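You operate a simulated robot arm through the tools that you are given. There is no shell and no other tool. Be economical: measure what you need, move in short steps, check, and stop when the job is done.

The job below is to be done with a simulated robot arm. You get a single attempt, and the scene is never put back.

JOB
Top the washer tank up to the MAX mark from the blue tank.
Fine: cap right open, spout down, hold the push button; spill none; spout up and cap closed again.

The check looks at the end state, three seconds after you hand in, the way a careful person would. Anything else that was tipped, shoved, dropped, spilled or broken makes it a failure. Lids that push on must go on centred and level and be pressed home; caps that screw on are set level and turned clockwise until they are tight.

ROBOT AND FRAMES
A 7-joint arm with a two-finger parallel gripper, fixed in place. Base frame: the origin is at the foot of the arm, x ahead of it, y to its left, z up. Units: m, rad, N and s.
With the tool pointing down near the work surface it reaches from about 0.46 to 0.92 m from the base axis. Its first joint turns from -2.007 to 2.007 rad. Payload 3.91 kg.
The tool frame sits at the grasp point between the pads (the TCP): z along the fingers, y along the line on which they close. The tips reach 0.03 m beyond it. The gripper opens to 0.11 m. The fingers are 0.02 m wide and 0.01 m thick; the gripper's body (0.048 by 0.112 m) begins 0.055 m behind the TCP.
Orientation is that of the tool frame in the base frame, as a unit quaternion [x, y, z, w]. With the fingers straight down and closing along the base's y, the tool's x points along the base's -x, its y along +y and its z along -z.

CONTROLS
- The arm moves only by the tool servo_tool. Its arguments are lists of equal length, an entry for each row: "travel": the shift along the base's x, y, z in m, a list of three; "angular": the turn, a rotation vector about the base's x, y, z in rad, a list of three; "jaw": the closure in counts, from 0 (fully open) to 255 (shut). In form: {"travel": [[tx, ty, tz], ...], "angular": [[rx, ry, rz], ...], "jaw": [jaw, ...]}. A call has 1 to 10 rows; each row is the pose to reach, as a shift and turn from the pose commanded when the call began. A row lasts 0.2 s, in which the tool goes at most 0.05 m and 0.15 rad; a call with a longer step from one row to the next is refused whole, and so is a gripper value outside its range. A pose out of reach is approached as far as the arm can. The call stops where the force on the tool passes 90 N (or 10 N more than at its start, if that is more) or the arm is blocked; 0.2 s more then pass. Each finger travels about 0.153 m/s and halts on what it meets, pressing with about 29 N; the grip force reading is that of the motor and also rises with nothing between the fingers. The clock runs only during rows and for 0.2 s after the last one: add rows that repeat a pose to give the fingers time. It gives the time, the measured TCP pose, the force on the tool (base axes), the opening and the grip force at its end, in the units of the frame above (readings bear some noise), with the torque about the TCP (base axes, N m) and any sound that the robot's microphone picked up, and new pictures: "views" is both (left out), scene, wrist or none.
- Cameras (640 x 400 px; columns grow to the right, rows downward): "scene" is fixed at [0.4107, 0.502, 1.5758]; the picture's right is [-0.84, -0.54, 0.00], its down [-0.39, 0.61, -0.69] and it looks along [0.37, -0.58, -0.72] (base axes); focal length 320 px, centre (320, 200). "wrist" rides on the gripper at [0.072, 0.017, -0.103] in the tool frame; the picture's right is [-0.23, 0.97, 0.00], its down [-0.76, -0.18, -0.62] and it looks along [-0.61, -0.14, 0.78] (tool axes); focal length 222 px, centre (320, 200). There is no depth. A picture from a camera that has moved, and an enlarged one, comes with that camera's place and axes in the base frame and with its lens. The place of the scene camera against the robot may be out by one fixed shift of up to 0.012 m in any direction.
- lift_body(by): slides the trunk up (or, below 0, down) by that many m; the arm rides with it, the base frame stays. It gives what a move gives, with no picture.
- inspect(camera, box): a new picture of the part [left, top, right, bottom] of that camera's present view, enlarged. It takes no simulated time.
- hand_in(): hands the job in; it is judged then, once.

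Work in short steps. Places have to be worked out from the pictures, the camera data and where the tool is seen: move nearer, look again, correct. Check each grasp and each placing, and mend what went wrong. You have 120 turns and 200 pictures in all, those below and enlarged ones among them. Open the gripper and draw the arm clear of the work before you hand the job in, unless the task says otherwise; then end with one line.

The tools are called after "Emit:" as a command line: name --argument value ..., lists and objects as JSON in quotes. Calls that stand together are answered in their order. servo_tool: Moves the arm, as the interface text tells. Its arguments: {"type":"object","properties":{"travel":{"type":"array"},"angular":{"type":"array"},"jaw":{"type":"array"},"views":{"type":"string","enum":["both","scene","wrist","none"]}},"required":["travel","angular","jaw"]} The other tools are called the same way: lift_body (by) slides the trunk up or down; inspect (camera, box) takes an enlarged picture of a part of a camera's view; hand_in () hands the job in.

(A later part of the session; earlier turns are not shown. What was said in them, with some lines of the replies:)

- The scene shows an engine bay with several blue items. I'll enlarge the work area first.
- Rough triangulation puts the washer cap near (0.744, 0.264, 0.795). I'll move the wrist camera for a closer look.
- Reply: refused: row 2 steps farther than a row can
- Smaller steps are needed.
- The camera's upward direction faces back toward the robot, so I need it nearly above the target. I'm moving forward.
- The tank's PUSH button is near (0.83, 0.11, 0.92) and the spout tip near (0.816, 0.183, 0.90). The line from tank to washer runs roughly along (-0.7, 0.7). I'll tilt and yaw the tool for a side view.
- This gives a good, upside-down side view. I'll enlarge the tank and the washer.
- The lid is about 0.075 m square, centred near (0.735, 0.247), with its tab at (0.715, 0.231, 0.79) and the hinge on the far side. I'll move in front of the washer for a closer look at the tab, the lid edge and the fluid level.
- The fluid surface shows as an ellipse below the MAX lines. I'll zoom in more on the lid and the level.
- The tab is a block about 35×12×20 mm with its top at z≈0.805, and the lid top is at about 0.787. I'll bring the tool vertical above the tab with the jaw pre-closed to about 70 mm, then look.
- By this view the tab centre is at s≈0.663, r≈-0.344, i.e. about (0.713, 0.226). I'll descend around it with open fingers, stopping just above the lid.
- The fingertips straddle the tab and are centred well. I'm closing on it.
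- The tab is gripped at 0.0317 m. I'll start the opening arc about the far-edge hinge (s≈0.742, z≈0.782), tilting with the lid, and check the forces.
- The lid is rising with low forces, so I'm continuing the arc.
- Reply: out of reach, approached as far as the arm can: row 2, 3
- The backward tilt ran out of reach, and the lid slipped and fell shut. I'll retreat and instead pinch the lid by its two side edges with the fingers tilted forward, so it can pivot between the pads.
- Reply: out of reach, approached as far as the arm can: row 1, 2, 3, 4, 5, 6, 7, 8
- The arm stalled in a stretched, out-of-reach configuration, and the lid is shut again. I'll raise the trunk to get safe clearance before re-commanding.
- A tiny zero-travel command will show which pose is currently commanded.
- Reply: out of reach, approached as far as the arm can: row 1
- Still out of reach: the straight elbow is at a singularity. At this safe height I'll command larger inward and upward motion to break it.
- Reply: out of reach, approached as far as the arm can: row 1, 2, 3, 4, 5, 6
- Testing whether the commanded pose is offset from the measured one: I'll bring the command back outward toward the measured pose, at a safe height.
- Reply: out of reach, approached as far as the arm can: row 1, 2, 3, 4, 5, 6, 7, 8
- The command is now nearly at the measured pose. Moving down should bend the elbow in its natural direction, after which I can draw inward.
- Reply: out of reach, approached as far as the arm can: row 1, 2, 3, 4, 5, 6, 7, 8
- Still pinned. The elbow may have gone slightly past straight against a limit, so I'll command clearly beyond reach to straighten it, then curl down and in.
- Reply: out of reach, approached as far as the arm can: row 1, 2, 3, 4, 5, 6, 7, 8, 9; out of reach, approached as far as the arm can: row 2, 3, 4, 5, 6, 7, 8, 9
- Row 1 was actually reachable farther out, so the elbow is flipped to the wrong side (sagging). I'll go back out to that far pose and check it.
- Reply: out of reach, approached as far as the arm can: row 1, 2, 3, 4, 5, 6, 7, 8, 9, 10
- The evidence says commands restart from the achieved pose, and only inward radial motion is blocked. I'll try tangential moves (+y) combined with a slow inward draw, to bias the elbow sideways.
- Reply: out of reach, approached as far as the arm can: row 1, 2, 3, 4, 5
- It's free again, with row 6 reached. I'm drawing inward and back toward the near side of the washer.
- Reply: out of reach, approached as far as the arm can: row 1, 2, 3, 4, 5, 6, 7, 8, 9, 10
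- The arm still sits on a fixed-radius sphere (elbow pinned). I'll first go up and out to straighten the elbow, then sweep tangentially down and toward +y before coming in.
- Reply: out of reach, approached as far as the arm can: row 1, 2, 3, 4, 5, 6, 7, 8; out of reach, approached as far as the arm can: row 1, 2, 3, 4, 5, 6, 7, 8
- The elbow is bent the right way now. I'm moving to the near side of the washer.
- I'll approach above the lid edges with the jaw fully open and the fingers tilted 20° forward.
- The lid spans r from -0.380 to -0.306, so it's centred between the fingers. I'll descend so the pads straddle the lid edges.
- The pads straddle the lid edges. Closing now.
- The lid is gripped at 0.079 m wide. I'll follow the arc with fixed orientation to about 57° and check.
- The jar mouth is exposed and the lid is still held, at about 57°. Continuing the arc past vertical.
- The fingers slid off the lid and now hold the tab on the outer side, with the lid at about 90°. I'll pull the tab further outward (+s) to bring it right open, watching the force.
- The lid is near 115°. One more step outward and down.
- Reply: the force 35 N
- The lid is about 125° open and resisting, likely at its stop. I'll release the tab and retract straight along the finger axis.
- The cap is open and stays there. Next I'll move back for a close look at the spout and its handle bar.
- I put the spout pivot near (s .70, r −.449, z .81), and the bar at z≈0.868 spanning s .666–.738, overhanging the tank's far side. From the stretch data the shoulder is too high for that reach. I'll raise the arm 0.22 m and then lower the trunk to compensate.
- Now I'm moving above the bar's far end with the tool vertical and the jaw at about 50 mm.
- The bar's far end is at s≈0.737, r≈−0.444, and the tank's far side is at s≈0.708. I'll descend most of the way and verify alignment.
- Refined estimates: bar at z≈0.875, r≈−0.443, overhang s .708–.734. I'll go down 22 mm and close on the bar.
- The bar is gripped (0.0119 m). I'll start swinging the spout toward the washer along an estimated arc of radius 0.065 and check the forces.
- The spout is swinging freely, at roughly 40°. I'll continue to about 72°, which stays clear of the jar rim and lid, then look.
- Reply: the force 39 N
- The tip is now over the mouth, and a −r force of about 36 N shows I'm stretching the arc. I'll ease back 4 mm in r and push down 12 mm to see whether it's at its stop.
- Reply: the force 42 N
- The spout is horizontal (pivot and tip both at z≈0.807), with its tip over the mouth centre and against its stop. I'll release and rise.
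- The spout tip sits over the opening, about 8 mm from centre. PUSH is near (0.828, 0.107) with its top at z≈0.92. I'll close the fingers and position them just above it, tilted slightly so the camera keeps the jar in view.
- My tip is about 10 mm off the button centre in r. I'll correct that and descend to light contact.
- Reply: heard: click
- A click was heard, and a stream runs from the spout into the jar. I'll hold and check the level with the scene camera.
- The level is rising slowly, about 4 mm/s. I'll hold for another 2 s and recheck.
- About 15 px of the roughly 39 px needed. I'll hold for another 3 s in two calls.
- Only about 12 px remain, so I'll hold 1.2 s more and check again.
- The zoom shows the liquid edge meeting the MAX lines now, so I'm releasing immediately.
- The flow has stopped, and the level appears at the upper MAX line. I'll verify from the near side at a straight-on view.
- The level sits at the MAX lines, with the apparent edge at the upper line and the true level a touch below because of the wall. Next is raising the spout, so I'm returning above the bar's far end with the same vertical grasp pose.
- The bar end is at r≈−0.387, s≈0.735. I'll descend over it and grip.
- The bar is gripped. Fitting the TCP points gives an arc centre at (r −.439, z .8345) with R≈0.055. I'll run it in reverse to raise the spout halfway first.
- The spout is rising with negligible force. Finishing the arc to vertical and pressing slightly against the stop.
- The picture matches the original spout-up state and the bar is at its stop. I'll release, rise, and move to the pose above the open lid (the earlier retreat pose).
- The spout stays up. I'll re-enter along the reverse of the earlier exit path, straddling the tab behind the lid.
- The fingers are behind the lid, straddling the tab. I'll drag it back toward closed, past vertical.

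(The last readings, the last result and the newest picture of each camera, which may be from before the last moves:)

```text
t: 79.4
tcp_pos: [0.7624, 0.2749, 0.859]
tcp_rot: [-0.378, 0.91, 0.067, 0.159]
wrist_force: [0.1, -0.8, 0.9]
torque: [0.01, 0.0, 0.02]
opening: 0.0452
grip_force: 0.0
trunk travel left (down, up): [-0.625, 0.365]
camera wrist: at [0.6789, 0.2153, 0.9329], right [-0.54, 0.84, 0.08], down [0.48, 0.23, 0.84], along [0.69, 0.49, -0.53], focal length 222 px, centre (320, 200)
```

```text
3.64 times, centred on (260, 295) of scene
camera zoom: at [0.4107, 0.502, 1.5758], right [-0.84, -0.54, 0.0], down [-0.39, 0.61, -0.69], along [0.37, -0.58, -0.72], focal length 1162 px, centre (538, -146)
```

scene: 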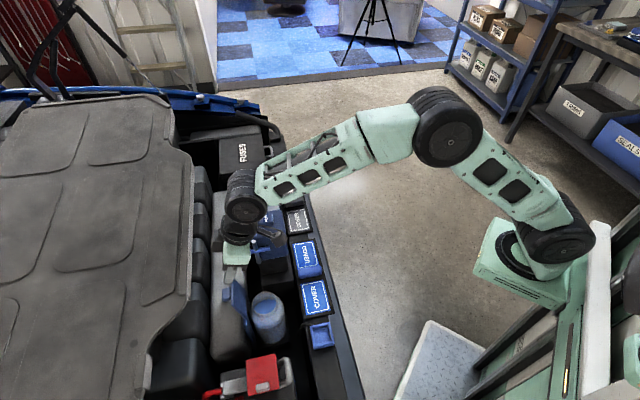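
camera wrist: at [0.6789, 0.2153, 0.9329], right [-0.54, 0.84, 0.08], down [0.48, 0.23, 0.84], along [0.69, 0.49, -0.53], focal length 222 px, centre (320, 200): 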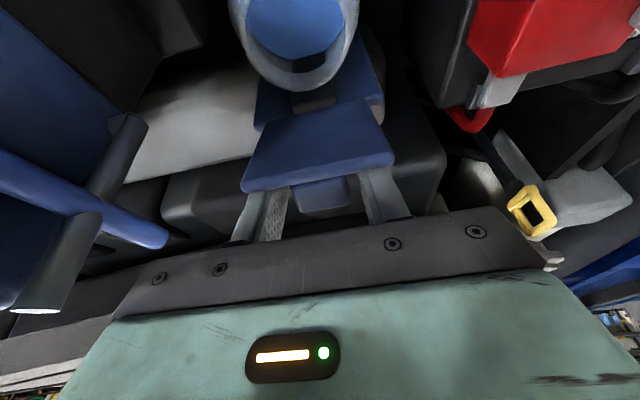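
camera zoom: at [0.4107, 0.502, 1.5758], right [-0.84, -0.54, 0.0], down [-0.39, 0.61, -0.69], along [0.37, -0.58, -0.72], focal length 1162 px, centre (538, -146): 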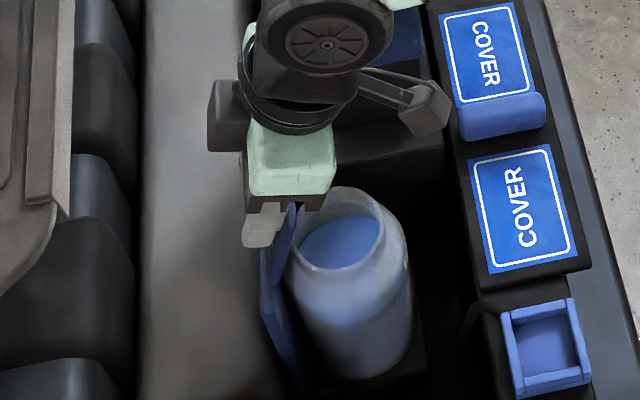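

The lid is about vertical and follows with no notable force. Continuing to push it over toward closed.

Emit:
servo_tool --travel '[[-0.007, -0.007, 0.0], [-0.014, -0.014, 0], [-0.021, -0.021, -0.002], [-0.028, -0.028, -0.006], [-0.035, -0.035, -0.012], [-0.035, -0.035, -0.012]]' --angular '[[0, 0, 0], [0, 0, 0], [0, 0, 0], [0, 0, 0], [0, 0, 0], [0, 0, 0]]' --jaw '[150, 150, 150, 150, 150, 150]' --views "wrist"

Emit:
inspect --camera "scene" --box '[210, 240, 310, 350]'

```text
t: 80.8
tcp_pos: [0.7298, 0.2394, 0.8474]
tcp_rot: [-0.377, 0.91, 0.066, 0.159]
wrist_force: [0.2, 0.6, -0.5]
torque: [-0.02, -0.03, 0.01]
opening: 0.0452
grip_force: 0.0
trunk travel left (down, up): [-0.625, 0.365]
camera wrist: at [0.6437, 0.1802, 0.921], right [-0.54, 0.84, 0.08], down [0.48, 0.23, 0.84], along [0.69, 0.49, -0.53], focal length 222 px, centre (320, 200)
```

wrist: 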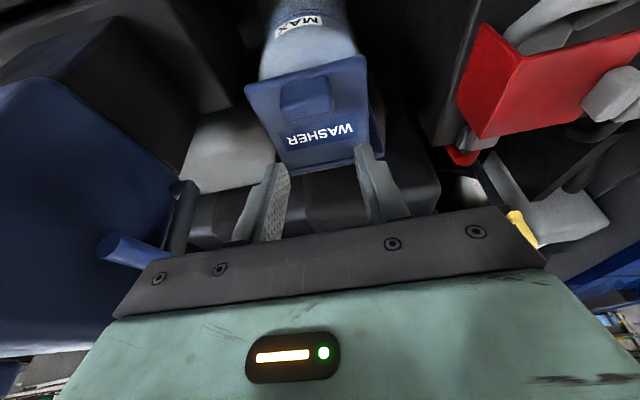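

```text
3.64 times, centred on (260, 295) of scene
camera zoom: at [0.4107, 0.502, 1.5758], right [-0.84, -0.54, 0.0], down [-0.39, 0.61, -0.69], along [0.37, -0.58, -0.72], focal length 1162 px, centre (538, -146)
```

zoom: 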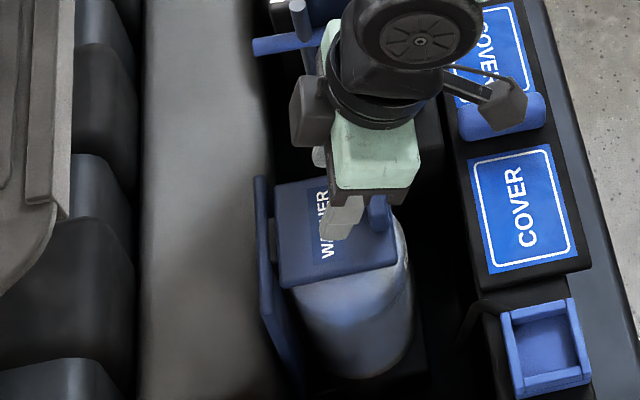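

The lid fell closed. I'll close the fingers and press gently down on the tab to seat it.

Emit:
servo_tool --travel '[[0, 0, 0.015], [-0.011, -0.011, 0.015], [-0.022, -0.022, 0.01], [-0.022, -0.022, -0.005], [-0.022, -0.022, -0.012], [-0.022, -0.022, -0.018], [-0.022, -0.022, -0.022]]' --angular '[[0, 0, 0], [0, 0, 0], [0, 0, 0], [0, 0, 0], [0, 0, 0], [0, 0, 0], [0, 0, 0]]' --jaw '[255, 255, 255, 255, 255, 255, 255]' --views "wrist"

Emit:
inspect --camera "wrist" --box '[220, 40, 420, 220]'

```text
t: 82.4
tcp_pos: [0.7057, 0.2184, 0.834]
tcp_rot: [-0.377, 0.909, 0.066, 0.164]
wrist_force: [-28.2, -22.6, 71.6]
torque: [-0.47, 0.92, -0.05]
opening: 0.0002
grip_force: 28.3
trunk travel left (down, up): [-0.625, 0.365]
camera wrist: at [0.6201, 0.1572, 0.9056], right [-0.54, 0.84, 0.08], down [0.48, 0.23, 0.85], along [0.7, 0.49, -0.52], focal length 222 px, centre (320, 200)
```

wrist: 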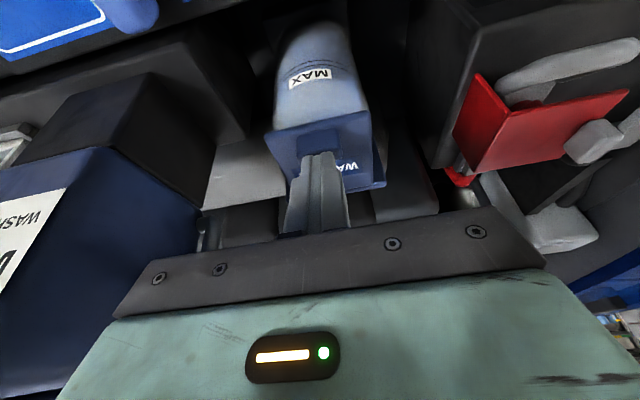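

```text
2.22 times, centred on (320, 130) of wrist
camera zoom: at [0.6201, 0.1572, 0.9056], right [-0.54, 0.84, 0.08], down [0.48, 0.23, 0.85], along [0.7, 0.49, -0.52], focal length 494 px, centre (320, 356)
```

zoom: 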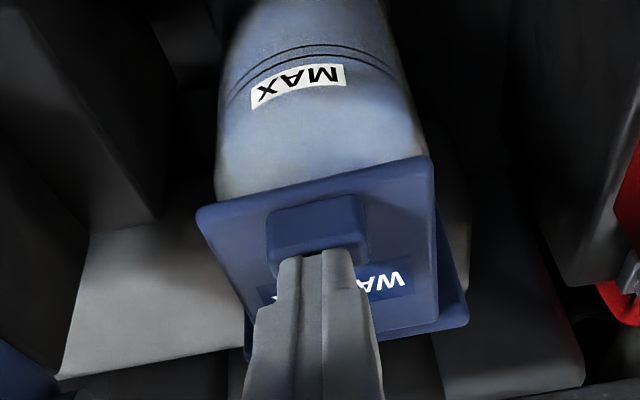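

I pressed the closed cap with about 70 N, so it is seated. Retreating up and back for a final check.

Emit:
servo_tool --travel '[[0, 0, 0.03], [-0.01, -0.01, 0.07], [-0.03, -0.02, 0.11], [-0.06, -0.025, 0.13], [-0.1, -0.03, 0.14], [-0.1, -0.03, 0.14]]' --angular '[[0, 0, 0], [0, 0, 0], [0, 0, 0], [0, 0, 0], [0, 0, 0], [0, 0, 0]]' --jaw '[255, 200, 100, 0, 0, 0]' --views "both"

Emit:
inspect --camera "scene" --box '[210, 190, 310, 350]'

Emit:
inspect --camera "wrist" --box '[260, 20, 420, 150]'

```text
t: 83.8
tcp_pos: [0.6069, 0.1874, 0.9657]
tcp_rot: [-0.377, 0.91, 0.066, 0.158]
wrist_force: [0.9, 0.4, -1.1]
torque: [-0.03, 0.01, 0.01]
opening: 0.1102
grip_force: 0.1
trunk travel left (down, up): [-0.625, 0.365]
camera wrist: at [0.5222, 0.1275, 1.039], right [-0.54, 0.84, 0.08], down [0.48, 0.23, 0.84], along [0.69, 0.49, -0.53], focal length 222 px, centre (320, 200)
```

scene: 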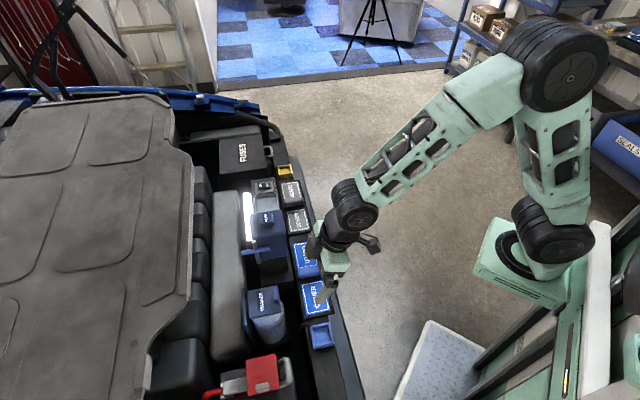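
wrist: 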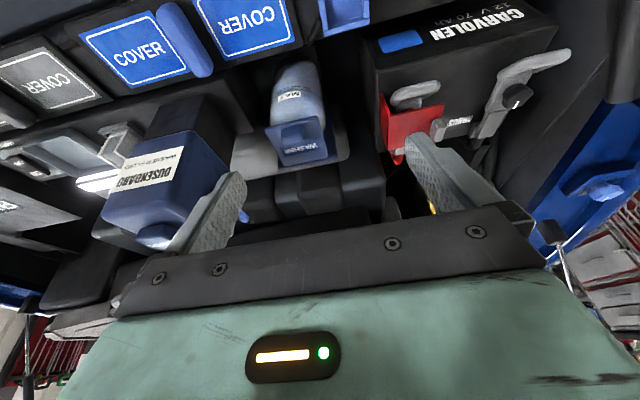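

```text
2.50 times, centred on (260, 270) of scene
camera zoom: at [0.4107, 0.502, 1.5758], right [-0.84, -0.54, 0.0], down [-0.39, 0.61, -0.69], along [0.37, -0.58, -0.72], focal length 799 px, centre (470, 25)
```

zoom: 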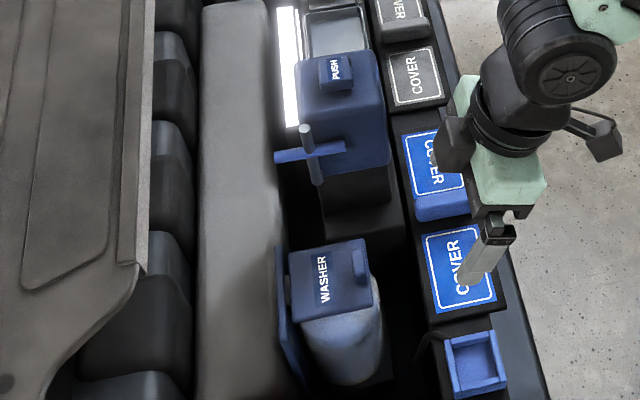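

```text
3.08 times, centred on (340, 85) of wrist
camera zoom: at [0.5222, 0.1275, 1.039], right [-0.54, 0.84, 0.08], down [0.48, 0.23, 0.84], along [0.69, 0.49, -0.53], focal length 684 px, centre (258, 554)
```

zoom: 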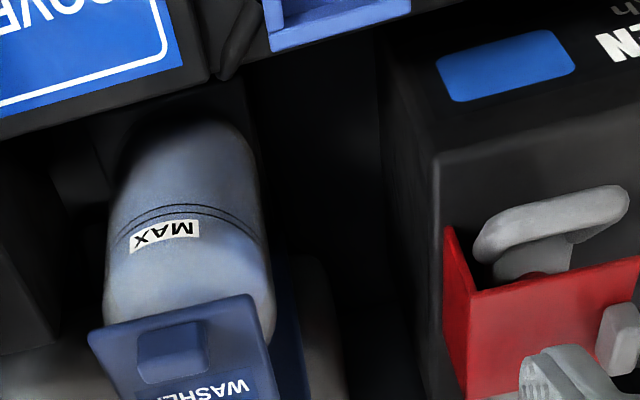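

The cap is closed, the spout is up, the level is at MAX, nothing is spilled, and the arm is clear with the gripper open. Handing in.

Emit:
hand_in

```text
The job is handed in.
```

I topped the washer tank up to the MAX mark from the blue tank, with no spill seen in the camera views; the spout is back up, the cap is closed and pressed down, and the arm is clear.
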